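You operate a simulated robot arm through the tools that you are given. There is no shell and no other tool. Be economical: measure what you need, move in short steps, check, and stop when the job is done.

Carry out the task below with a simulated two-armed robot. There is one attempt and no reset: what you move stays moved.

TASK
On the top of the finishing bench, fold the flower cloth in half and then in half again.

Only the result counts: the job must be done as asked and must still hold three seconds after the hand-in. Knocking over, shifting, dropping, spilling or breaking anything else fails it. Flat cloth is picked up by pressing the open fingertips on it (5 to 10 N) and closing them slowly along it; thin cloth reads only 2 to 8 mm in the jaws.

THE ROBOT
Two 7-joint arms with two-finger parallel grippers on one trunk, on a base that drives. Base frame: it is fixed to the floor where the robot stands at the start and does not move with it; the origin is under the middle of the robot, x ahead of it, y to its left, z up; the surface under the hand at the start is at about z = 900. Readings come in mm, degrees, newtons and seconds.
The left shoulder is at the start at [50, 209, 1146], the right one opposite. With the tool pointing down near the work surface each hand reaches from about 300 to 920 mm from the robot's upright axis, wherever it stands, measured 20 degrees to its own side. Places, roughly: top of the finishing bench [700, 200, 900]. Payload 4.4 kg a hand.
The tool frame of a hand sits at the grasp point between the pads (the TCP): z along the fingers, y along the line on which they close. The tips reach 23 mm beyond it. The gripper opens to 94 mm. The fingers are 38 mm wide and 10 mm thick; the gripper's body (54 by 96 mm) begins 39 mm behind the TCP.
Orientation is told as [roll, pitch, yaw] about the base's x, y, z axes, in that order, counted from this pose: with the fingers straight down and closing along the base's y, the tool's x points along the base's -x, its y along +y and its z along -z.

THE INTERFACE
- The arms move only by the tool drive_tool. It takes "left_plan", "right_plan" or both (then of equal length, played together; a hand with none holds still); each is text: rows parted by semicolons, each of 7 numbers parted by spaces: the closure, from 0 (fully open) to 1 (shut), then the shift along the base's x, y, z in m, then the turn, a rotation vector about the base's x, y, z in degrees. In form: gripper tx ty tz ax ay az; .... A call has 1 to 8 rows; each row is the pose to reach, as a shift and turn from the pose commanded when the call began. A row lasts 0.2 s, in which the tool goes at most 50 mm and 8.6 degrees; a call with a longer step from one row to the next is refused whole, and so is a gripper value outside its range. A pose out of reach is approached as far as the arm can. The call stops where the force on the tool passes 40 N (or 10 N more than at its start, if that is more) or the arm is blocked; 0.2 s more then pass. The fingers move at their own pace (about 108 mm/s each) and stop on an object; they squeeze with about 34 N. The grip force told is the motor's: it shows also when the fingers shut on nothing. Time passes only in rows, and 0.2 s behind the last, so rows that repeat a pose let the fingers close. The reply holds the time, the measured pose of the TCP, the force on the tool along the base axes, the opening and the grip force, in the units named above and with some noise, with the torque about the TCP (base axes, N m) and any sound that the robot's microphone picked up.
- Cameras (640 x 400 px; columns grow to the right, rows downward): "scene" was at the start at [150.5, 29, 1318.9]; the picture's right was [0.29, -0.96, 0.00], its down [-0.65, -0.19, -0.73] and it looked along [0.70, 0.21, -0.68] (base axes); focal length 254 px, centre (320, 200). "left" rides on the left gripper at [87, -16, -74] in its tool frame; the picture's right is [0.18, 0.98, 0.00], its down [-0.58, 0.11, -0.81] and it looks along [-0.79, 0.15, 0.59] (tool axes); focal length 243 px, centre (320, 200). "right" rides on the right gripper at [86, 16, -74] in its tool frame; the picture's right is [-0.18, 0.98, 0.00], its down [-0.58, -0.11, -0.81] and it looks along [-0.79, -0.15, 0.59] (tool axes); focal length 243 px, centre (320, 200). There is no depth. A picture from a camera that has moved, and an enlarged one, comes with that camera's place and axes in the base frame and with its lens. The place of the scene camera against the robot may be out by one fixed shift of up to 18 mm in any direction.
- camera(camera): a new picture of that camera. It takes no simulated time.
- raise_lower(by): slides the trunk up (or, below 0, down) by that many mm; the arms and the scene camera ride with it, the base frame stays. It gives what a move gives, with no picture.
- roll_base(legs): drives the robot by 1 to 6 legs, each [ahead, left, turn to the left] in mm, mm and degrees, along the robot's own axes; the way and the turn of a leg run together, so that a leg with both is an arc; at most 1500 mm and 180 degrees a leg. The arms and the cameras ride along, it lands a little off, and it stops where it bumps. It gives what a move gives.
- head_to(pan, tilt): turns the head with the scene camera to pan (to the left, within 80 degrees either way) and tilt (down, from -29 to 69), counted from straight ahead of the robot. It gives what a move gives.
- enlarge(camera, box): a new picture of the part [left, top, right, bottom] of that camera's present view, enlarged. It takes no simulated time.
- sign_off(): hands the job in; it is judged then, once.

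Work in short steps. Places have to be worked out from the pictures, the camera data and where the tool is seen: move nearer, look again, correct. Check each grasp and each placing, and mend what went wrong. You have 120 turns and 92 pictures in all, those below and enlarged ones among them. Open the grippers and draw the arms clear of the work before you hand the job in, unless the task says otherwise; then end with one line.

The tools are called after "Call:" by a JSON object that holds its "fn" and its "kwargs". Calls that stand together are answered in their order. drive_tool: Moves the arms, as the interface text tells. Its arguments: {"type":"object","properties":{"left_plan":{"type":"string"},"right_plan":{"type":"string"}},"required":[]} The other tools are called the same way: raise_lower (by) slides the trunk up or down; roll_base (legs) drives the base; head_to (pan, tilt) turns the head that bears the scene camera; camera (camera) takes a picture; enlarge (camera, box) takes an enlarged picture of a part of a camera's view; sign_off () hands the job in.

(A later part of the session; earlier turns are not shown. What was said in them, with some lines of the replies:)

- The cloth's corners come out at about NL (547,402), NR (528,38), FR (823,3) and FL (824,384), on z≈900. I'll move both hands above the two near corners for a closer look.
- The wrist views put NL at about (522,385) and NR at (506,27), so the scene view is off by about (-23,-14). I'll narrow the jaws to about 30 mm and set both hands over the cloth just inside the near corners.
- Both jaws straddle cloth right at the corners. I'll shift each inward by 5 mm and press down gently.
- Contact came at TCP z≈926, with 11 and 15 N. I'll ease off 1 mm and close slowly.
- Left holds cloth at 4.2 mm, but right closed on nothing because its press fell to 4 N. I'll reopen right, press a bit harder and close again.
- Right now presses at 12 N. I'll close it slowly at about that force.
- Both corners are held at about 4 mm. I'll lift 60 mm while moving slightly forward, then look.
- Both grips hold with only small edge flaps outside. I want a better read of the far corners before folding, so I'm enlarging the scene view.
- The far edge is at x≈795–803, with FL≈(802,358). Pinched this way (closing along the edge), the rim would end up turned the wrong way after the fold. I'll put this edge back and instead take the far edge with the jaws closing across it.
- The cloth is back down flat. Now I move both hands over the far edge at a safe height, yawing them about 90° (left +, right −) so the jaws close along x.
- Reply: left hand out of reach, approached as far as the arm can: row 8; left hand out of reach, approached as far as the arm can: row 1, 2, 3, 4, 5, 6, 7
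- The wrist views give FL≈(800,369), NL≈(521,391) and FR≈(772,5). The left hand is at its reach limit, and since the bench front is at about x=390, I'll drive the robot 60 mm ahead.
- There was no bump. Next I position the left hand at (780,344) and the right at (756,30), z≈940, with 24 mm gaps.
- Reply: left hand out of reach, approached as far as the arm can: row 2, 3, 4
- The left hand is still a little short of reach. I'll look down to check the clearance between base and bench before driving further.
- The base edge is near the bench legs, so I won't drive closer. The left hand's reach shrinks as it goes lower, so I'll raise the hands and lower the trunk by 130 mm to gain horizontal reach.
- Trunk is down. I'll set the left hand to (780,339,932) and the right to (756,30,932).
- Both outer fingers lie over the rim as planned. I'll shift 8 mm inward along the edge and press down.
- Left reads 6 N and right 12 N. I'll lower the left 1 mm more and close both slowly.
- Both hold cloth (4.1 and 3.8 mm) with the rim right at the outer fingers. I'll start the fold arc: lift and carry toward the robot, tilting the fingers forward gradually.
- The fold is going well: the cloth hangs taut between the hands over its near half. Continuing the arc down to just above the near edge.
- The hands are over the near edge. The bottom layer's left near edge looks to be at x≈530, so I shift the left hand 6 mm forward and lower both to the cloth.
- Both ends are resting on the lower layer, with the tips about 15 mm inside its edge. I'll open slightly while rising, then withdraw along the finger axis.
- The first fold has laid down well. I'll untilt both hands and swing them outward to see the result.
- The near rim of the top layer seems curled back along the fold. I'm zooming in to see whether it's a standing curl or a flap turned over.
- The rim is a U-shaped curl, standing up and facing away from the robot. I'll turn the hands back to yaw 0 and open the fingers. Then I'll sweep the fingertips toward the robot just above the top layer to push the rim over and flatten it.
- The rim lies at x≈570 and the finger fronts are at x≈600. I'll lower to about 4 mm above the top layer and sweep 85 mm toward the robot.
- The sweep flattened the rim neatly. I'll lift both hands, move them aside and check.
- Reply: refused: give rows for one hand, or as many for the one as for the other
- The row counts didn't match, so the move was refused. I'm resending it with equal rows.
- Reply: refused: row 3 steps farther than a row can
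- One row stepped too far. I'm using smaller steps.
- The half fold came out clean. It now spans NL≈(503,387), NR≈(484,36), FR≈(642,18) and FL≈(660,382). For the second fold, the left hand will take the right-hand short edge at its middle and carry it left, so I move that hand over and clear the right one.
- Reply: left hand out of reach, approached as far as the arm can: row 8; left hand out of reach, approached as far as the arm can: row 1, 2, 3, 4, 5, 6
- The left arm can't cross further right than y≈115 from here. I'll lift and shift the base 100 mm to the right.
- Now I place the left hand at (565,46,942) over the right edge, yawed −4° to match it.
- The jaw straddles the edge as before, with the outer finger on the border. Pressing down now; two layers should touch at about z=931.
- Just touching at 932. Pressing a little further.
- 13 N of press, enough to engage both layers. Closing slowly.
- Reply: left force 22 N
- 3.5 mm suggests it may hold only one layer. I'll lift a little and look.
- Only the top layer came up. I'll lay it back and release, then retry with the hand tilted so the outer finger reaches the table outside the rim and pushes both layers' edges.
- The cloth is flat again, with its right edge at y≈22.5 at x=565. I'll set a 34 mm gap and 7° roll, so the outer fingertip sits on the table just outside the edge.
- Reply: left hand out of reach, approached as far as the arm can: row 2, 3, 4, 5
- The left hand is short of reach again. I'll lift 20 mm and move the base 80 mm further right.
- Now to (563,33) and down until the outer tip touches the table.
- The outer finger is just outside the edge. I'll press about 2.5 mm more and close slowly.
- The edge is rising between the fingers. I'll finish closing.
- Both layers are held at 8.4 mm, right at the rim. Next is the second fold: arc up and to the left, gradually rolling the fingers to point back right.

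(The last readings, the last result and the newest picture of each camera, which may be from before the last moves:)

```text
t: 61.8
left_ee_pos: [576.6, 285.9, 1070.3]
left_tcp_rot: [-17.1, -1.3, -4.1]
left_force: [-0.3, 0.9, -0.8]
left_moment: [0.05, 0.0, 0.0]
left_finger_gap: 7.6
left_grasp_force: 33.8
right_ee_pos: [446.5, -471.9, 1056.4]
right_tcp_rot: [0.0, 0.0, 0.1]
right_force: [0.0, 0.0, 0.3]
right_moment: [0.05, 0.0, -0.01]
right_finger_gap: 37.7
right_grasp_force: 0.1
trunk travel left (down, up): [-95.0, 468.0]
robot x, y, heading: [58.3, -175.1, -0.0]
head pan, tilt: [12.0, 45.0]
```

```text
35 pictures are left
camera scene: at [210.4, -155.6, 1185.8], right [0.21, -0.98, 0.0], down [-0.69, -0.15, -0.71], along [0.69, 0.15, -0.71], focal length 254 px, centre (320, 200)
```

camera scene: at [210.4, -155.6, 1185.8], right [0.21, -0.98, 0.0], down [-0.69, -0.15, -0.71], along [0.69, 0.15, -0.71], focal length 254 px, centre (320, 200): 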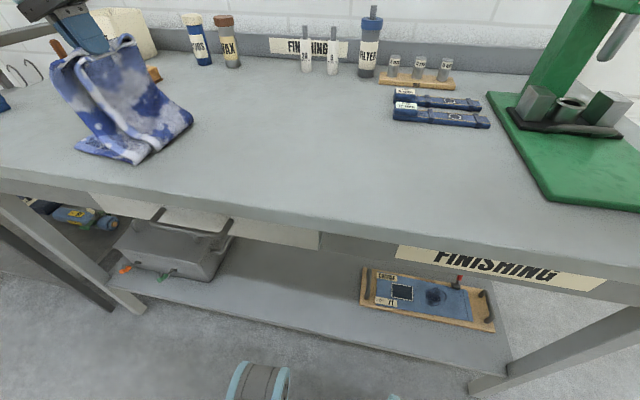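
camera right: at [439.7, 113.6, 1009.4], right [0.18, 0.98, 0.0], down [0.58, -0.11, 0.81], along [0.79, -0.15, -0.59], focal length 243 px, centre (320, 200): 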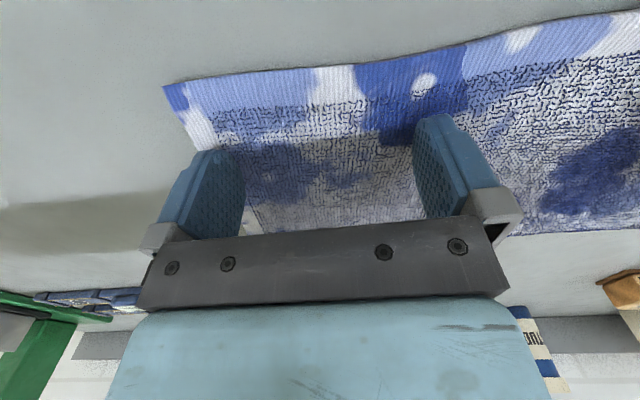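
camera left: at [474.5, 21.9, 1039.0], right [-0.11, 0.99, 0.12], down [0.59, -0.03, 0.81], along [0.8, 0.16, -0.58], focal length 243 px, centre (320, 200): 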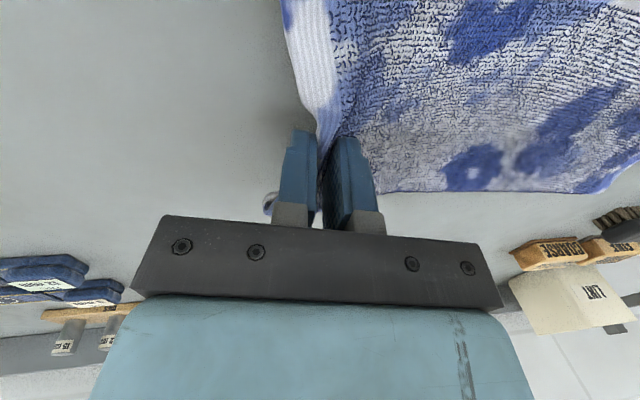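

The cloth hangs well, though the corners droop a bit. Continuing down to the left edge and panning the head toward it.

Call:
{"fn": "drive_tool", "kwargs": {"left_plan": "1 0.001 0.025 -0.02 -4 0 0; 1 0.002 0.05 -0.045 -8 0 0; 1 0.003 0.072 -0.072 -12 0 0; 1 0.004 0.088 -0.098 -16 0 0; 1 0.004 0.098 -0.116 -18 0 0; 1 0.004 0.098 -0.116 -18 0 0"}}

Call:
{"fn": "head_to", "kwargs": {"pan": 45, "tilt": 40}}

Call:
{"fn": "camera", "kwargs": {"camera": "scene"}}

Call:
{"fn": "camera", "kwargs": {"camera": "left"}}

```text
t: 63.2
left_ee_pos: [580.8, 384.4, 955.4]
left_tcp_rot: [-35.0, -2.4, -3.6]
left_force: [0.0, 0.0, 0.0]
left_moment: [0.02, 0.0, 0.02]
left_finger_gap: 7.2
left_grasp_force: 34.2
right_ee_pos: [446.0, -473.2, 1055.9]
right_tcp_rot: [0.1, 0.1, 0.1]
right_force: [0.6, 0.7, -0.3]
right_moment: [0.01, -0.02, -0.01]
right_finger_gap: 37.4
right_grasp_force: 0.0
trunk travel left (down, up): [-95.0, 468.0]
robot x, y, heading: [59.9, -181.1, 0.5]
head pan, tilt: [12.0, 45.0]
```

```text
t: 64.2
left_ee_pos: [579.4, 383.3, 954.3]
left_tcp_rot: [-34.9, -2.5, -3.6]
left_force: [-0.9, -0.7, 0.9]
left_moment: [0.05, 0.01, -0.01]
left_finger_gap: 7.1
left_grasp_force: 34.3
right_ee_pos: [447.2, -473.3, 1055.7]
right_tcp_rot: [-0.1, 0.0, 0.0]
right_force: [0.5, 0.1, 0.4]
right_moment: [-0.02, -0.01, 0.0]
right_finger_gap: 37.8
right_grasp_force: 0.1
trunk travel left (down, up): [-95.0, 468.0]
robot x, y, heading: [60.7, -179.4, 0.1]
head pan, tilt: [45.0, 40.0]
```

```text
34 pictures are left
camera scene: at [191.0, -113.4, 1193.1], right [0.71, -0.71, 0.0], down [-0.46, -0.45, -0.77], along [0.54, 0.54, -0.64], focal length 254 px, centre (320, 200)
```

scene: 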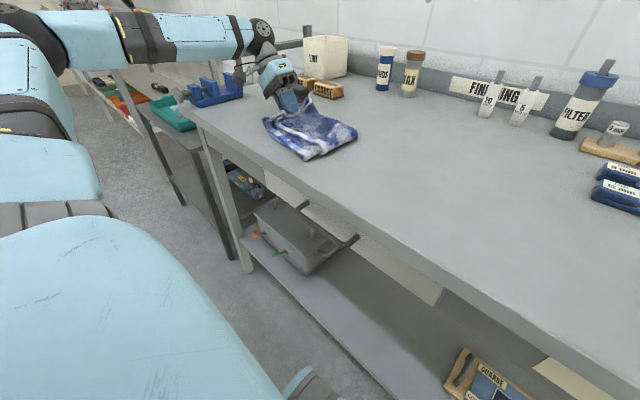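

```text
33 pictures are left
camera left: at [491.2, 418.8, 1021.2], right [-0.11, 0.81, -0.57], down [0.59, 0.52, 0.62], along [0.8, -0.27, -0.53], focal length 243 px, centre (320, 200)
```

left: 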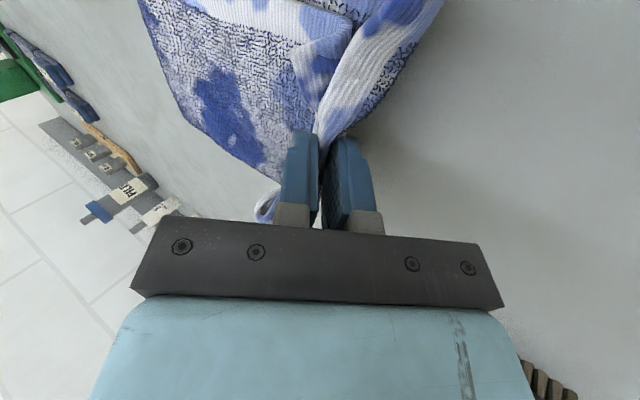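

I'm zooming in on the fold before releasing.

Call:
{"fn": "enlarge", "kwargs": {"camera": "scene", "box": [250, 70, 370, 170]}}

```text
4.00 times, centred on (310, 120) of scene
camera zoom: at [191.0, -113.4, 1193.1], right [0.71, -0.71, 0.0], down [-0.46, -0.45, -0.77], along [0.54, 0.54, -0.64], focal length 1018 px, centre (360, 520)
```

zoom: 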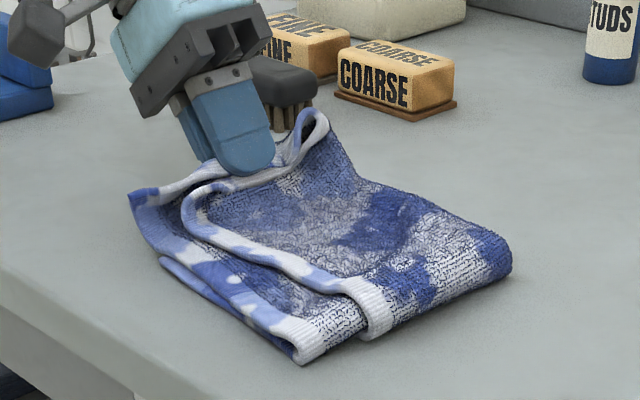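

Both layers fold over with mild droop at the corners. I'll lower the last bit, open slightly and withdraw along the finger axis up and to the left.

Call:
{"fn": "drive_tool", "kwargs": {"left_plan": "1 0 0 -0.006 0 0 0; 1 0 0 -0.011 0 0 0; 0.93 0 0 -0.009 0 0 0; 0.82 0 0 -0.006 0 0 0; 0.78 0 0 -0.004 0 0 0; 0.76 0 0.012 0.014 0 0 0; 0.76 0 0.03 0.045 0 0 0; 0.76 -0.02 0.05 0.08 0 0 0"}}

Call:
{"fn": "enlarge", "kwargs": {"camera": "scene", "box": [250, 70, 370, 170]}}

Call:
{"fn": "camera", "kwargs": {"camera": "left"}}

```text
t: 66.0
left_ee_pos: [559.0, 433.6, 1035.6]
left_tcp_rot: [-34.9, -2.6, -3.5]
left_force: [-0.2, -0.4, 0.6]
left_moment: [0.01, 0.02, -0.04]
left_finger_gap: 22.5
left_grasp_force: 0.0
right_ee_pos: [447.2, -472.1, 1055.9]
right_tcp_rot: [0.0, -0.1, 0.0]
right_force: [0.2, 0.7, 0.0]
right_moment: [0.02, -0.01, 0.02]
right_finger_gap: 37.4
right_grasp_force: 0.0
trunk travel left (down, up): [-95.0, 468.0]
robot x, y, heading: [58.3, -178.3, -0.0]
head pan, tilt: [45.0, 40.0]
```

```text
4.00 times, centred on (310, 120) of scene
camera zoom: at [190.1, -113.1, 1193.2], right [0.71, -0.71, 0.0], down [-0.45, -0.45, -0.77], along [0.54, 0.54, -0.64], focal length 1018 px, centre (360, 520)
```

zoom: 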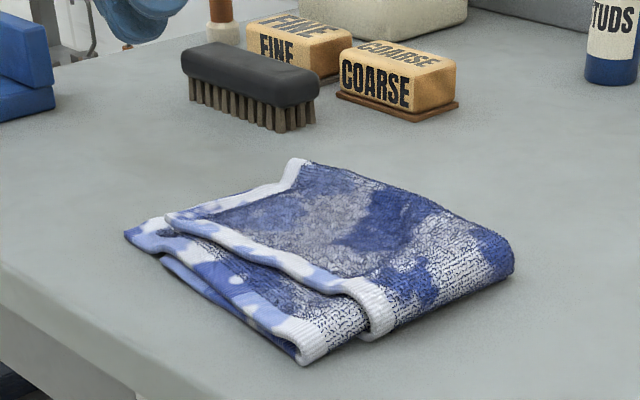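

```text
30 pictures are left
camera left: at [471.1, 470.3, 1102.3], right [-0.11, 0.81, -0.57], down [0.59, 0.52, 0.62], along [0.8, -0.27, -0.53], focal length 243 px, centre (320, 200)
```

left: 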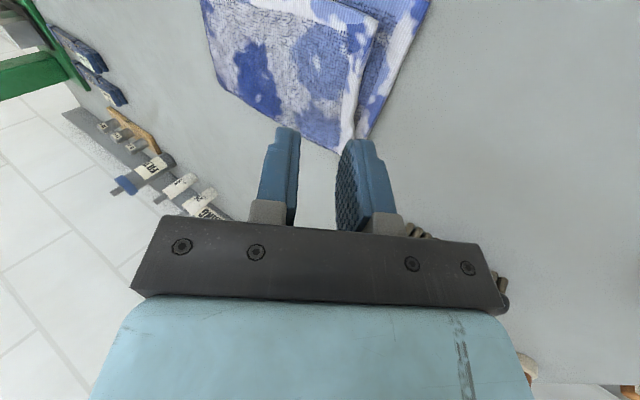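

The quarter fold is down and looks decent. To see its alignment squarely, I'll raise and retract the left hand, then bring the base back left so the camera faces the cloth.

Call:
{"fn": "drive_tool", "kwargs": {"left_plan": "0.76 -0.02 -0.02 0.03 8 0 0; 0.76 -0.04 -0.05 0.06 16 0 0; 0.76 -0.06 -0.085 0.08 24 0 0; 0.76 -0.08 -0.12 0.1 32 0 0; 0.76 -0.1 -0.155 0.11 35 0 0; 0.76 -0.1 -0.195 0.115 35 0 0; 0.76 -0.1 -0.23 0.12 35 0 0"}}

Call:
{"fn": "roll_base", "kwargs": {"legs": [[0, 330, 0]]}}

Call:
{"fn": "head_to", "kwargs": {"pan": 15, "tilt": 50}}

Call:
{"fn": "camera", "kwargs": {"camera": "scene"}}

```text
t: 67.6
left_ee_pos: [461.1, 202.4, 1154.6]
left_tcp_rot: [0.0, 0.0, -4.3]
left_force: [-0.3, 0.2, 0.0]
left_moment: [0.01, 0.01, 0.04]
left_finger_gap: 22.6
left_grasp_force: 0.0
right_ee_pos: [447.5, -473.2, 1056.0]
right_tcp_rot: [0.1, 0.0, 0.1]
right_force: [-0.2, -0.3, 0.3]
right_moment: [0.03, -0.02, 0.0]
right_finger_gap: 37.7
right_grasp_force: 0.0
trunk travel left (down, up): [-95.0, 468.0]
robot x, y, heading: [59.4, -181.1, -0.0]
head pan, tilt: [45.0, 40.0]
```

```text
t: 71.1
left_ee_pos: [462.3, 529.1, 1154.2]
left_tcp_rot: [0.1, 0.0, -4.4]
left_force: [-0.4, 0.1, 0.8]
left_moment: [0.0, -0.02, 0.01]
left_finger_gap: 22.8
left_grasp_force: 0.1
right_ee_pos: [445.9, -145.7, 1054.5]
right_tcp_rot: [0.1, 0.0, -0.1]
right_force: [0.5, -0.6, 0.2]
right_moment: [-0.03, -0.02, 0.02]
right_finger_gap: 37.8
right_grasp_force: 0.1
trunk travel left (down, up): [-95.0, 468.0]
robot x, y, heading: [60.5, 147.8, 0.1]
head pan, tilt: [45.0, 40.0]
```

```text
t: 72.0
left_ee_pos: [463.2, 528.7, 1154.3]
left_tcp_rot: [0.0, 0.0, -4.5]
left_force: [-0.4, 0.4, 0.2]
left_moment: [0.0, 0.03, -0.04]
left_finger_gap: 22.6
left_grasp_force: 0.0
right_ee_pos: [447.2, -146.8, 1056.0]
right_tcp_rot: [0.0, 0.0, -0.1]
right_force: [0.1, 0.7, -0.8]
right_moment: [0.03, 0.01, -0.01]
right_finger_gap: 37.5
right_grasp_force: 0.0
trunk travel left (down, up): [-95.0, 468.0]
robot x, y, heading: [59.8, 148.1, -0.2]
head pan, tilt: [15.0, 50.0]
```

```text
29 pictures are left
camera scene: at [205.6, 173.6, 1178.9], right [0.26, -0.97, 0.0], down [-0.74, -0.2, -0.64], along [0.62, 0.17, -0.77], focal length 254 px, centre (320, 200)
```

scene: 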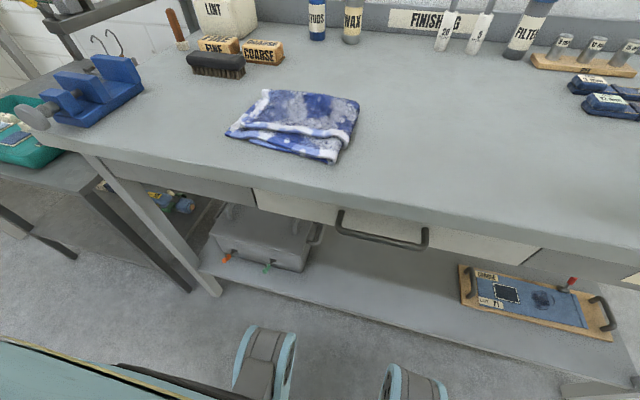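

Call:
{"fn": "enlarge", "kwargs": {"camera": "scene", "box": [210, 75, 370, 175]}}

```text
4.00 times, centred on (290, 125) of scene
camera zoom: at [205.6, 173.6, 1178.9], right [0.26, -0.97, 0.0], down [-0.74, -0.2, -0.64], along [0.62, 0.17, -0.77], focal length 1018 px, centre (440, 500)
```

zoom: 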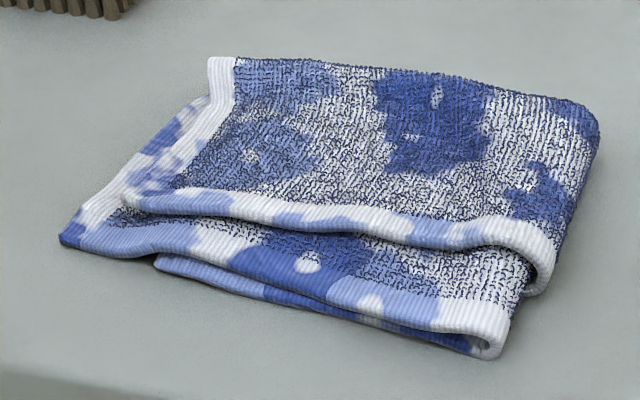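

The two upper layers overshoot the lower left edge by about 35–40 mm, and the outermost layer's near edge sits inward. I'll re-take the left rim of the upper layers and re-lay it further right, starting with a close look from the left hand.

Call:
{"fn": "drive_tool", "kwargs": {"left_plan": "0.7 0.03 -0.03 -0.02 0 0 0; 0.638 0.06 -0.055 -0.05 0 0 2; 0.638 0.09 -0.075 -0.085 0 0 4; 0.638 0.115 -0.095 -0.12 0 0 4; 0.638 0.13 -0.105 -0.15 0 0 4; 0.638 0.13 -0.105 -0.17 -3.5 0 4; 0.638 0.13 -0.105 -0.18 -7 0 4; 0.638 0.13 -0.105 -0.18 -7 0 4"}}

Call:
{"fn": "camera", "kwargs": {"camera": "left"}}

```text
refused: row 3 steps farther than a row can; nothing moved
```

```text
27 pictures are left
camera left: at [374.2, 520.8, 1229.0], right [-0.11, 0.99, 0.0], down [0.59, 0.06, 0.81], along [0.8, 0.09, -0.59], focal length 243 px, centre (320, 200)
```

left: 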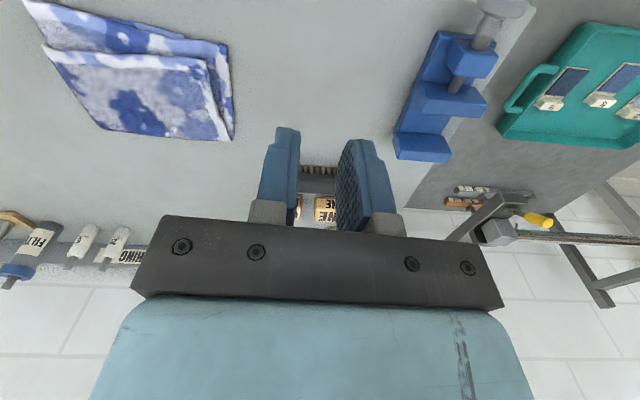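

The step was too long, but this high view is useful. I'll zoom in on it.

Call:
{"fn": "enlarge", "kwargs": {"camera": "left", "box": [10, 0, 250, 150]}}

```text
2.67 times, centred on (130, 75) of left
camera zoom: at [374.2, 520.8, 1229.0], right [-0.11, 0.99, 0.0], down [0.59, 0.06, 0.81], along [0.8, 0.09, -0.59], focal length 647 px, centre (827, 533)
```

zoom: 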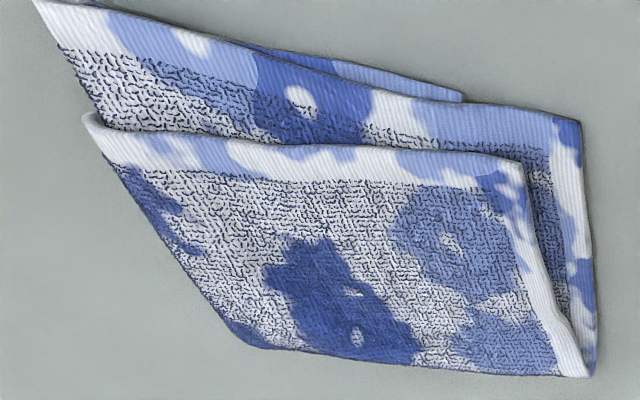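

Measured from this view, layer 1's left edge is at y≈376 and the fold at y≈220. The upper rim overshoots to y≈427 near and 404 far. I'll position the left hand to re-grip the upper rim around (580,406), rolled −7°.

Call:
{"fn": "drive_tool", "kwargs": {"left_plan": "0.638 0.016 -0.016 -0.03 0 0 0; 0.638 0.033 -0.034 -0.06 0 0 0; 0.638 0.05 -0.052 -0.09 0 0 0; 0.638 0.067 -0.07 -0.12 0 0 0; 0.638 0.084 -0.088 -0.15 0 0 0; 0.638 0.1 -0.106 -0.18 -3.5 0 0; 0.638 0.117 -0.123 -0.209 -7 0 0; 0.638 0.117 -0.123 -0.212 -7 0 0"}}

Call:
{"fn": "camera", "kwargs": {"camera": "left"}}

```text
t: 73.8
left_ee_pos: [579.6, 405.4, 942.2]
left_tcp_rot: [-7.1, -0.5, -4.3]
left_force: [0.2, 0.5, 0.4]
left_moment: [0.04, -0.03, -0.01]
left_finger_gap: 34.3
left_grasp_force: 0.0
right_ee_pos: [446.2, -146.1, 1056.3]
right_tcp_rot: [0.0, 0.0, -0.2]
right_force: [0.0, -0.1, -0.6]
right_moment: [0.01, 0.03, -0.03]
right_finger_gap: 37.5
right_grasp_force: 0.1
trunk travel left (down, up): [-95.0, 468.0]
robot x, y, heading: [59.4, 147.7, -0.2]
head pan, tilt: [15.0, 50.0]
```

```text
25 pictures are left
camera left: at [491.5, 406.2, 1017.4], right [-0.11, 0.99, -0.12], down [0.59, 0.16, 0.79], along [0.8, 0.01, -0.6], focal length 243 px, centre (320, 200)
```

left: 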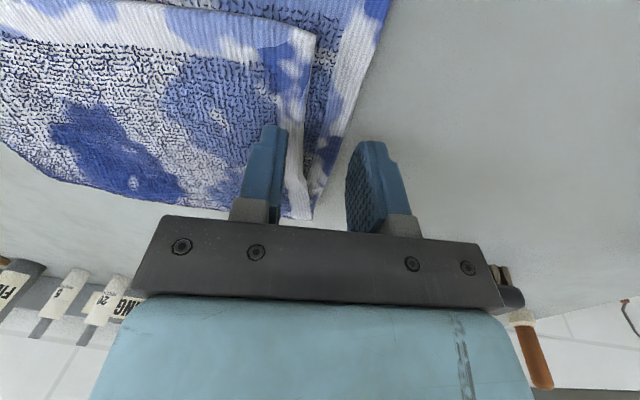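

The outer finger clears layer 3's rim and the inner one is over layer 4. I'll widen to 40 mm, shift 3 mm inward, press and begin closing.

Call:
{"fn": "drive_tool", "kwargs": {"left_plan": "0.574 0 -0.003 -0.005 0 0 0; 0.574 0 -0.003 -0.01 0 0 0; 0.574 0 -0.003 -0.014 0 0 0; 0.574 0 -0.003 -0.0165 0 0 0; 0.65 0 -0.003 -0.0165 0 0 0; 0.72 0 -0.003 -0.0165 0 0 0; 0.78 0 -0.003 -0.0165 0 0 0; 0.82 0 -0.003 -0.0165 0 0 0"}}

Call:
{"fn": "camera", "kwargs": {"camera": "left"}}

```text
t: 75.6
left_ee_pos: [579.2, 403.0, 926.1]
left_tcp_rot: [-7.0, -0.7, -4.4]
left_force: [0.4, 2.6, 11.8]
left_moment: [-0.11, 0.03, -0.05]
left_finger_gap: 16.7
left_grasp_force: 0.0
right_ee_pos: [445.8, -147.7, 1057.4]
right_tcp_rot: [0.0, 0.0, -0.1]
right_force: [0.1, 0.0, 0.4]
right_moment: [-0.01, 0.02, 0.02]
right_finger_gap: 37.7
right_grasp_force: 0.1
trunk travel left (down, up): [-95.0, 468.0]
robot x, y, heading: [62.0, 150.4, -0.2]
head pan, tilt: [15.0, 50.0]
```

```text
24 pictures are left
camera left: at [490.9, 403.5, 1001.9], right [-0.11, 0.99, -0.12], down [0.59, 0.16, 0.79], along [0.8, 0.01, -0.6], focal length 243 px, centre (320, 200)
```

left: 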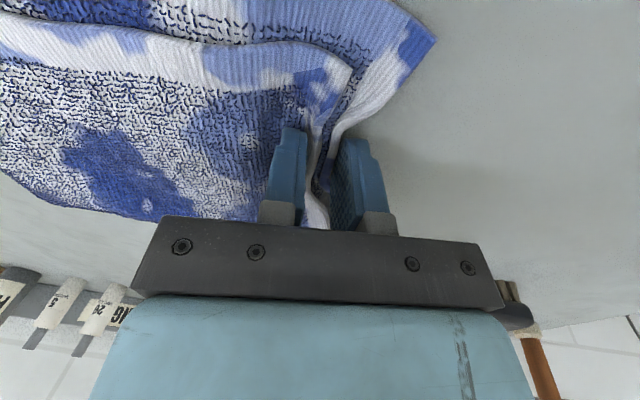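

Both rims are rising between the fingers. I'll finish closing and lift 50 mm, moving right slightly.

Call:
{"fn": "drive_tool", "kwargs": {"left_plan": "0.87 0 0 0 0 0 0; 0.92 0 0 0 0 0 0; 1 0 0 0 0 0 0; 1 0 0 0 0 0 0; 1 0 -0.003 0.012 0 0 0; 1 0 -0.012 0.028 0 0 0; 1 0 -0.02 0.045 -3 0 0; 1 0 -0.02 0.045 -3 0 0"}}

Call:
{"fn": "enlarge", "kwargs": {"camera": "scene", "box": [210, 75, 370, 175]}}

Call:
{"fn": "camera", "kwargs": {"camera": "left"}}

```text
t: 77.4
left_ee_pos: [579.3, 382.7, 971.9]
left_tcp_rot: [-10.0, -0.8, -4.4]
left_force: [0.1, -1.1, 0.7]
left_moment: [0.04, 0.0, 0.05]
left_finger_gap: 6.5
left_grasp_force: 33.6
right_ee_pos: [448.5, -146.4, 1056.3]
right_tcp_rot: [0.0, -0.1, -0.2]
right_force: [-0.1, 0.1, 0.0]
right_moment: [0.01, 0.0, 0.04]
right_finger_gap: 37.6
right_grasp_force: 0.0
trunk travel left (down, up): [-95.0, 468.0]
robot x, y, heading: [56.8, 148.6, -0.2]
head pan, tilt: [15.0, 50.0]
```

```text
4.00 times, centred on (290, 125) of scene
camera zoom: at [205.7, 173.4, 1178.9], right [0.26, -0.97, 0.0], down [-0.74, -0.2, -0.64], along [0.62, 0.17, -0.77], focal length 1018 px, centre (440, 500)
```

zoom: 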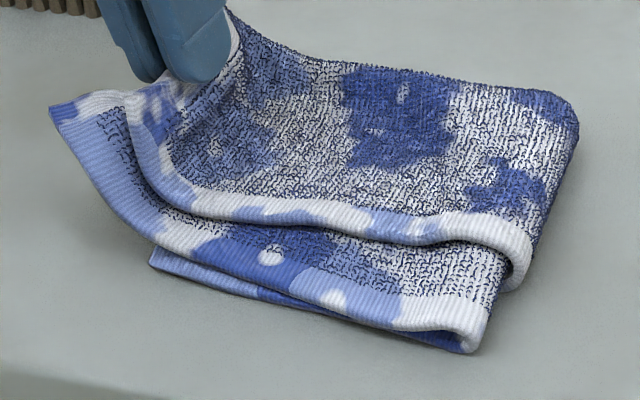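

```text
22 pictures are left
camera left: at [491.1, 387.3, 1046.5], right [-0.11, 0.98, -0.17], down [0.59, 0.2, 0.78], along [0.8, -0.02, -0.6], focal length 243 px, centre (320, 200)
```

left: 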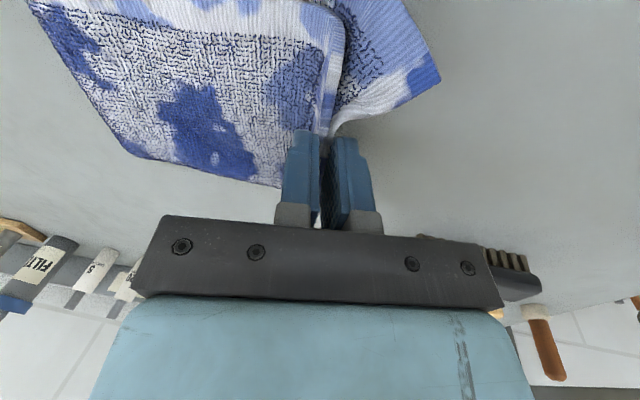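

Both upper layers are held at 6.5 mm. I'll lift higher, shift right, and re-lay with the rim about 30–35 mm further right, tilting as before.

Call:
{"fn": "drive_tool", "kwargs": {"left_plan": "1 0 -0.015 0.03 -4 0 0; 1 0 -0.035 0.05 -8 0 0; 1 0 -0.045 0.045 -12 0 0; 1 0 -0.04 0.025 -16 0 0; 1 0 -0.03 0 -20 0 0; 1 0 -0.022 -0.022 -20 0 0; 1 0 -0.022 -0.027 -20 0 0; 1 0 -0.022 -0.027 -20 0 0"}}

Call:
{"fn": "enlarge", "kwargs": {"camera": "scene", "box": [210, 75, 370, 175]}}

```text
t: 79.2
left_ee_pos: [579.1, 360.4, 944.7]
left_tcp_rot: [-30.1, -2.3, -3.8]
left_force: [-0.1, -1.1, 4.8]
left_moment: [0.05, -0.03, 0.06]
left_finger_gap: 6.3
left_grasp_force: 34.1
right_ee_pos: [446.4, -146.6, 1055.2]
right_tcp_rot: [-0.1, -0.1, 0.0]
right_force: [-0.5, 0.7, 0.0]
right_moment: [-0.02, 0.02, -0.02]
right_finger_gap: 37.6
right_grasp_force: 0.0
trunk travel left (down, up): [-95.0, 468.0]
robot x, y, heading: [56.9, 150.0, -0.3]
head pan, tilt: [15.0, 50.0]
```

```text
4.00 times, centred on (290, 125) of scene
camera zoom: at [205.3, 173.3, 1179.0], right [0.26, -0.97, 0.0], down [-0.74, -0.2, -0.64], along [0.62, 0.17, -0.77], focal length 1018 px, centre (440, 500)
```

zoom: 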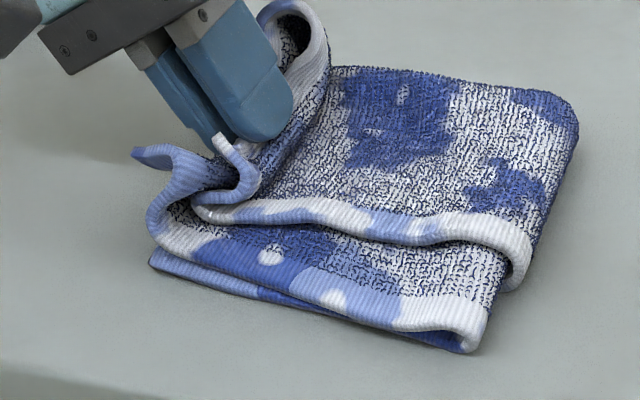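

The slack bunched at the rim instead of moving the fold. I'll lift the upper half up and over to the right so the fold relaxes, then re-lay it with slack.

Call:
{"fn": "drive_tool", "kwargs": {"left_plan": "1 0 -0.01 0.04 5 0 0; 1 0 -0.04 0.075 10 0 0; 1 0 -0.075 0.105 15 0 0; 1 0 -0.11 0.125 20 0 0; 1 0 -0.145 0.13 25 0 0; 1 0 -0.18 0.12 28 0 0; 1 0 -0.2 0.105 30 0 0; 1 0 -0.21 0.095 30 0 0"}}

Call:
{"fn": "camera", "kwargs": {"camera": "scene"}}

```text
t: 81.0
left_ee_pos: [552.4, 273.0, 1096.3]
left_tcp_rot: [0.1, -0.1, -4.4]
left_force: [0.3, -0.1, -0.1]
left_moment: [-0.13, -0.01, 0.02]
left_finger_gap: 6.2
left_grasp_force: 33.9
left hand out of reach, approached as far as the arm can: row 5, 6, 7, 8
right_ee_pos: [445.3, -146.5, 1056.7]
right_tcp_rot: [0.1, 0.0, -0.2]
right_force: [-0.4, -0.2, 0.1]
right_moment: [-0.03, -0.02, 0.0]
right_finger_gap: 37.8
right_grasp_force: 0.1
trunk travel left (down, up): [-95.0, 468.0]
robot x, y, heading: [62.1, 149.1, -0.1]
head pan, tilt: [15.0, 50.0]
```

```text
20 pictures are left
camera scene: at [204.3, 173.2, 1179.2], right [0.26, -0.97, 0.0], down [-0.74, -0.2, -0.64], along [0.62, 0.17, -0.77], focal length 254 px, centre (320, 200)
```

scene: 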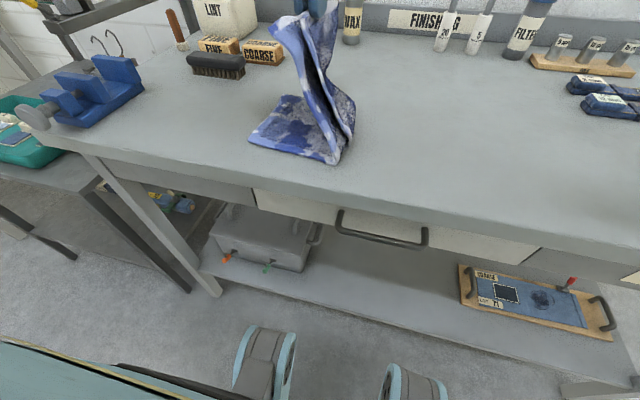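

The arm's limit stopped it at y=273. Rolling the base 100 mm right will carry the held edge over and also restore reach.

Call:
{"fn": "roll_base", "kwargs": {"legs": [[0, -110, 0]]}}

Call:
{"fn": "camera", "kwargs": {"camera": "scene"}}

```text
t: 82.7
left_ee_pos: [553.8, 163.0, 1095.3]
left_tcp_rot: [0.0, 0.0, -4.4]
left_force: [-1.1, 0.7, -0.5]
left_moment: [-0.13, 0.02, 0.02]
left_finger_gap: 6.2
left_grasp_force: 34.0
right_ee_pos: [447.0, -257.2, 1056.4]
right_tcp_rot: [0.0, 0.0, -0.1]
right_force: [0.4, 0.6, 0.4]
right_moment: [0.0, -0.02, 0.02]
right_finger_gap: 37.7
right_grasp_force: 0.1
trunk travel left (down, up): [-95.0, 468.0]
robot x, y, heading: [62.3, 39.1, -0.1]
head pan, tilt: [15.0, 50.0]
```

```text
19 pictures are left
camera scene: at [205.4, 62.7, 1178.9], right [0.26, -0.97, 0.0], down [-0.74, -0.2, -0.64], along [0.62, 0.17, -0.77], focal length 254 px, centre (320, 200)
```

scene: 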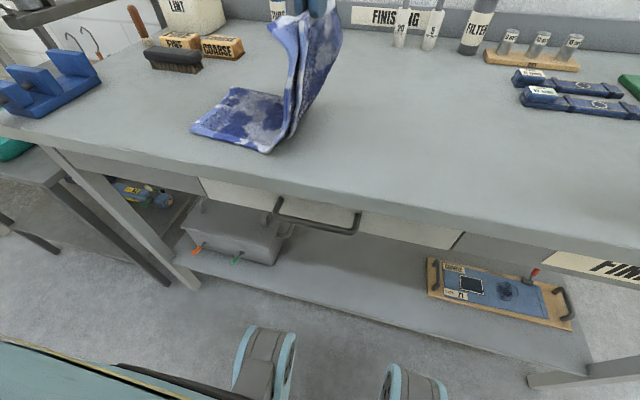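

The fold has opened. I'll lower the edge to let the sheet settle right, then carry it back left on a low arc so the fold forms further right.

Call:
{"fn": "drive_tool", "kwargs": {"left_plan": "1 0.005 -0.01 -0.03 0 0 0; 1 0.01 -0.012 -0.06 0 0 0; 1 0.012 -0.012 -0.085 0 0 0; 1 0.015 0.03 -0.08 0 0 0; 1 0.018 0.07 -0.078 -5 0 0; 1 0.02 0.11 -0.078 -11 0 0; 1 0.023 0.145 -0.08 -17 0 0; 1 0.025 0.175 -0.09 -23 0 0"}}

Call:
{"fn": "drive_tool", "kwargs": {"left_plan": "1 0.001 0.02 -0.018 -5 0 0; 1 0.001 0.03 -0.036 -10 0 0; 1 0.001 0.032 -0.05 -10 0 0; 1 0.001 0.032 -0.056 -10 0 0; 1 0.001 0.032 -0.056 -10 0 0"}}

Call:
{"fn": "enlarge", "kwargs": {"camera": "scene", "box": [150, 60, 340, 180]}}

```text
t: 84.5
left_ee_pos: [578.7, 337.5, 1004.6]
left_tcp_rot: [-23.2, -1.8, -4.1]
left_force: [0.0, 0.3, -0.2]
left_moment: [0.15, 0.01, 0.01]
left_finger_gap: 6.1
left_grasp_force: 34.1
left hand out of reach, approached as far as the arm can: row 1, 2, 3
right_ee_pos: [447.0, -256.1, 1056.0]
right_tcp_rot: [0.0, 0.0, -0.1]
right_force: [0.6, 0.9, 0.2]
right_moment: [0.0, 0.0, 0.02]
right_finger_gap: 37.6
right_grasp_force: 0.0
trunk travel left (down, up): [-95.0, 468.0]
robot x, y, heading: [61.7, 42.7, -0.4]
head pan, tilt: [15.0, 50.0]
```

```text
t: 85.7
left_ee_pos: [579.5, 369.2, 948.0]
left_tcp_rot: [-33.0, -2.4, -3.7]
left_force: [-0.2, -0.2, 0.4]
left_moment: [0.12, 0.0, 0.01]
left_finger_gap: 5.9
left_grasp_force: 33.6
right_ee_pos: [446.4, -256.7, 1055.9]
right_tcp_rot: [0.1, -0.1, -0.1]
right_force: [0.0, -0.4, -0.4]
right_moment: [-0.02, -0.03, 0.0]
right_finger_gap: 37.5
right_grasp_force: 0.0
trunk travel left (down, up): [-95.0, 468.0]
robot x, y, heading: [61.7, 33.9, -0.1]
head pan, tilt: [15.0, 50.0]
```

```text
3.33 times, centred on (245, 120) of scene
camera zoom: at [205.4, 63.0, 1178.9], right [0.26, -0.97, 0.0], down [-0.74, -0.2, -0.64], along [0.62, 0.17, -0.77], focal length 848 px, centre (570, 467)
```

zoom: 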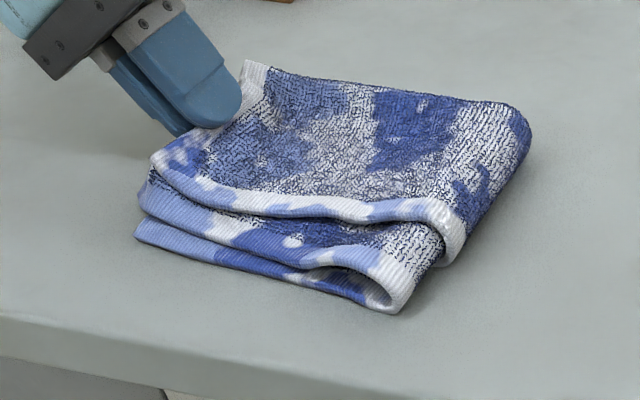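

The left edges now line up well. Releasing gently and withdrawing along the finger axis.

Call:
{"fn": "drive_tool", "kwargs": {"left_plan": "1 0 0 -0.004 0 0 0; 0.93 0 0 -0.003 0 0 0; 0.84 0 0 0 0 0 0; 0.78 0 0 0.002 0 0 0; 0.76 0 0.012 0.02 0 0 0; 0.76 0 0.03 0.048 0 0 0; 0.76 -0.01 0.05 0.08 0 0 0; 0.76 -0.03 0.07 0.115 0 0 0"}}

Call:
{"fn": "enlarge", "kwargs": {"camera": "scene", "box": [150, 60, 340, 180]}}

```text
t: 87.5
left_ee_pos: [550.8, 440.8, 1063.6]
left_tcp_rot: [-33.0, -2.4, -3.7]
left_force: [0.8, -0.7, -0.1]
left_moment: [-0.05, 0.01, 0.0]
left_finger_gap: 22.3
left_grasp_force: 0.0
right_ee_pos: [445.9, -256.8, 1055.9]
right_tcp_rot: [0.0, -0.1, -0.1]
right_force: [0.2, -0.3, 0.8]
right_moment: [0.0, 0.0, 0.02]
right_finger_gap: 37.8
right_grasp_force: 0.0
trunk travel left (down, up): [-95.0, 468.0]
robot x, y, heading: [58.1, 39.7, -0.2]
head pan, tilt: [15.0, 50.0]
```

```text
3.33 times, centred on (245, 120) of scene
camera zoom: at [204.6, 63.2, 1179.0], right [0.26, -0.97, 0.0], down [-0.74, -0.2, -0.64], along [0.62, 0.16, -0.77], focal length 848 px, centre (570, 467)
```

zoom: 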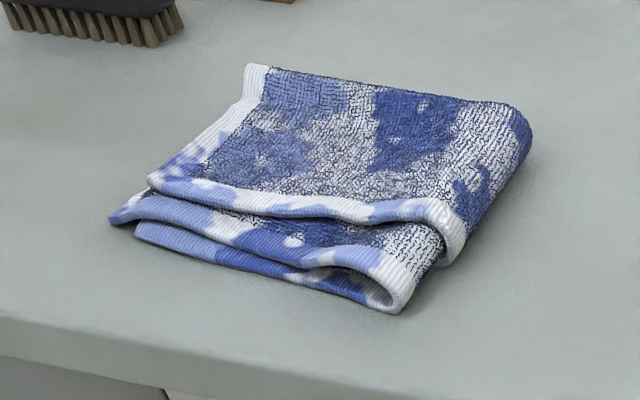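

The edges now line up well apart from a small corner of layer 3. I'll untilt and raise the left hand clear, then use its high view to check the footprint.

Call:
{"fn": "drive_tool", "kwargs": {"left_plan": "0.76 -0.015 0.01 0.015 8 0 0; 0.76 -0.03 0.02 0.03 16 0 0; 0.76 -0.045 0.03 0.045 24 0 0; 0.76 -0.06 0.035 0.06 33 0 0; 0.76 -0.075 0.035 0.08 33 0 0; 0.76 -0.09 0.035 0.095 33 0 0; 0.76 -0.09 0.035 0.095 33 0 0"}}

Call:
{"fn": "enlarge", "kwargs": {"camera": "left", "box": [40, 0, 280, 150]}}

```text
refused: row 4 steps farther than a row can; nothing moved
```

```text
2.67 times, centred on (160, 75) of left
camera zoom: at [461.3, 474.0, 1132.3], right [-0.11, 0.83, -0.54], down [0.59, 0.49, 0.64], along [0.8, -0.25, -0.54], focal length 647 px, centre (747, 533)
```

zoom: 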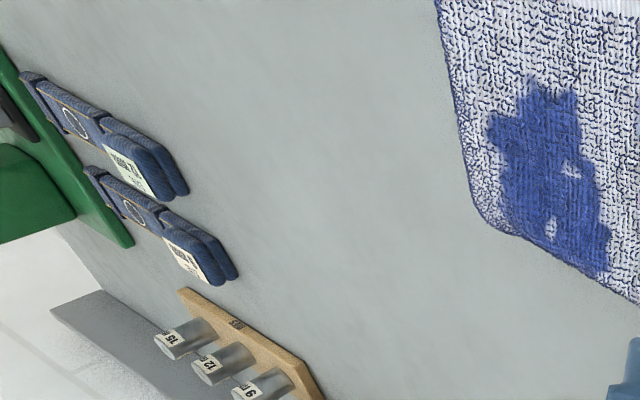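

The rotation step was too big, so I'm splitting it.

Call:
{"fn": "drive_tool", "kwargs": {"left_plan": "0.76 -0.015 0.01 0.015 8 0 0; 0.76 -0.03 0.02 0.03 16 0 0; 0.76 -0.045 0.03 0.045 24 0 0; 0.76 -0.06 0.035 0.06 30 0 0; 0.76 -0.075 0.035 0.08 33 0 0; 0.76 -0.09 0.035 0.095 33 0 0; 0.76 -0.09 0.035 0.095 33 0 0"}}

Call:
{"fn": "camera", "kwargs": {"camera": "left"}}

```text
t: 89.0
left_ee_pos: [461.2, 473.6, 1159.4]
left_tcp_rot: [0.0, 0.0, -4.4]
left_force: [0.8, -0.4, 0.0]
left_moment: [0.01, 0.04, -0.01]
left_finger_gap: 22.5
left_grasp_force: 0.0
right_ee_pos: [445.7, -257.4, 1055.4]
right_tcp_rot: [0.0, -0.1, -0.2]
right_force: [-0.6, -0.6, 0.3]
right_moment: [0.01, 0.0, -0.01]
right_finger_gap: 37.7
right_grasp_force: 0.0
trunk travel left (down, up): [-95.0, 468.0]
robot x, y, heading: [59.1, 37.2, -0.1]
head pan, tilt: [15.0, 50.0]
```

```text
15 pictures are left
camera left: at [371.8, 465.5, 1233.7], right [-0.11, 0.99, 0.0], down [0.59, 0.06, 0.81], along [0.8, 0.09, -0.59], focal length 243 px, centre (320, 200)
```

left: 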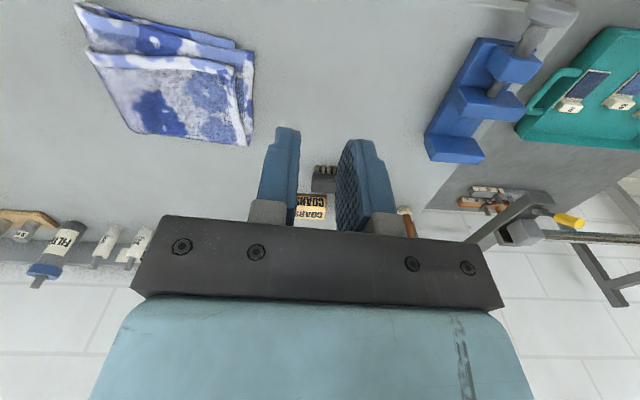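

Call:
{"fn": "enlarge", "kwargs": {"camera": "left", "box": [50, 0, 290, 150]}}

```text
2.67 times, centred on (170, 75) of left
camera zoom: at [371.8, 465.5, 1233.7], right [-0.11, 0.99, 0.0], down [0.59, 0.06, 0.81], along [0.8, 0.09, -0.59], focal length 647 px, centre (720, 533)
```

zoom: 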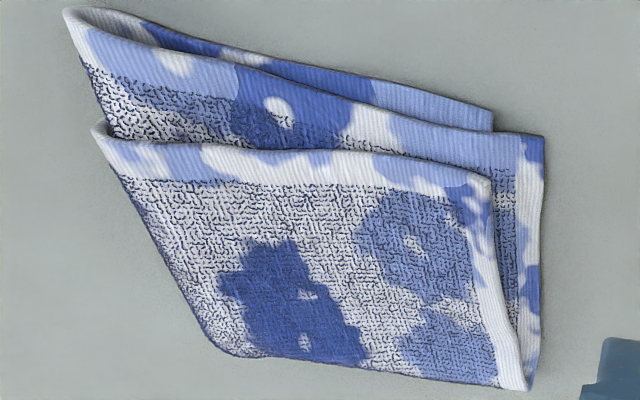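

The footprint is sound: left edges at y≈374–401, fold at y≈198–217 and x≈485–668, so a proper quarter fold. I'll open both grippers with the arms clear and do a last check.

Call:
{"fn": "drive_tool", "kwargs": {"left_plan": "0.4 -0.02 0.02 0 0 0 0; 0 -0.04 0.04 0 0 0 0; 0 -0.05 0.05 0 0 0 0; 0 -0.05 0.05 0 0 0 0; 0 -0.05 0.05 0 0 0 0", "right_plan": "0.3 0 0 0 0 0 0; 0 0 0 0 0 0 0; 0 0 0 0 0 0 0; 0 0 0 0 0 0 0; 0 0 0 0 0 0 0"}}

Call:
{"fn": "camera", "kwargs": {"camera": "scene"}}

```text
t: 90.2
left_ee_pos: [411.2, 524.6, 1159.7]
left_tcp_rot: [-0.2, 0.1, -4.4]
left_force: [-1.0, 0.4, 0.5]
left_moment: [-0.01, 0.04, -0.04]
left_finger_gap: 94.4
left_grasp_force: 0.1
right_ee_pos: [447.0, -256.9, 1056.4]
right_tcp_rot: [0.0, 0.0, -0.1]
right_force: [0.1, 1.2, -0.7]
right_moment: [0.01, -0.01, 0.0]
right_finger_gap: 94.0
right_grasp_force: 0.0
trunk travel left (down, up): [-95.0, 468.0]
robot x, y, heading: [58.5, 38.1, -0.2]
head pan, tilt: [15.0, 50.0]
```

```text
13 pictures are left
camera scene: at [205.3, 63.1, 1178.9], right [0.26, -0.97, 0.0], down [-0.74, -0.2, -0.64], along [0.62, 0.17, -0.77], focal length 254 px, centre (320, 200)
```

scene: 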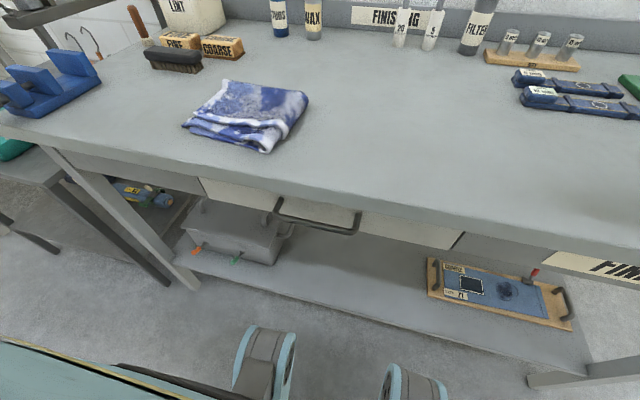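

The cloth lies folded in quarters and nothing else has moved. Both grippers are open and clear, so I'm handing in.

Call:
{"fn": "sign_off", "kwargs": {}}

```text
The job is handed in.
```

The flower cloth is folded in half and in half again on top of the finishing bench; its layers don't line up exactly (the top layer's near edge sits about 25–40 mm in, and one corner sticks out about 20 mm), and I saw nothing else moved.
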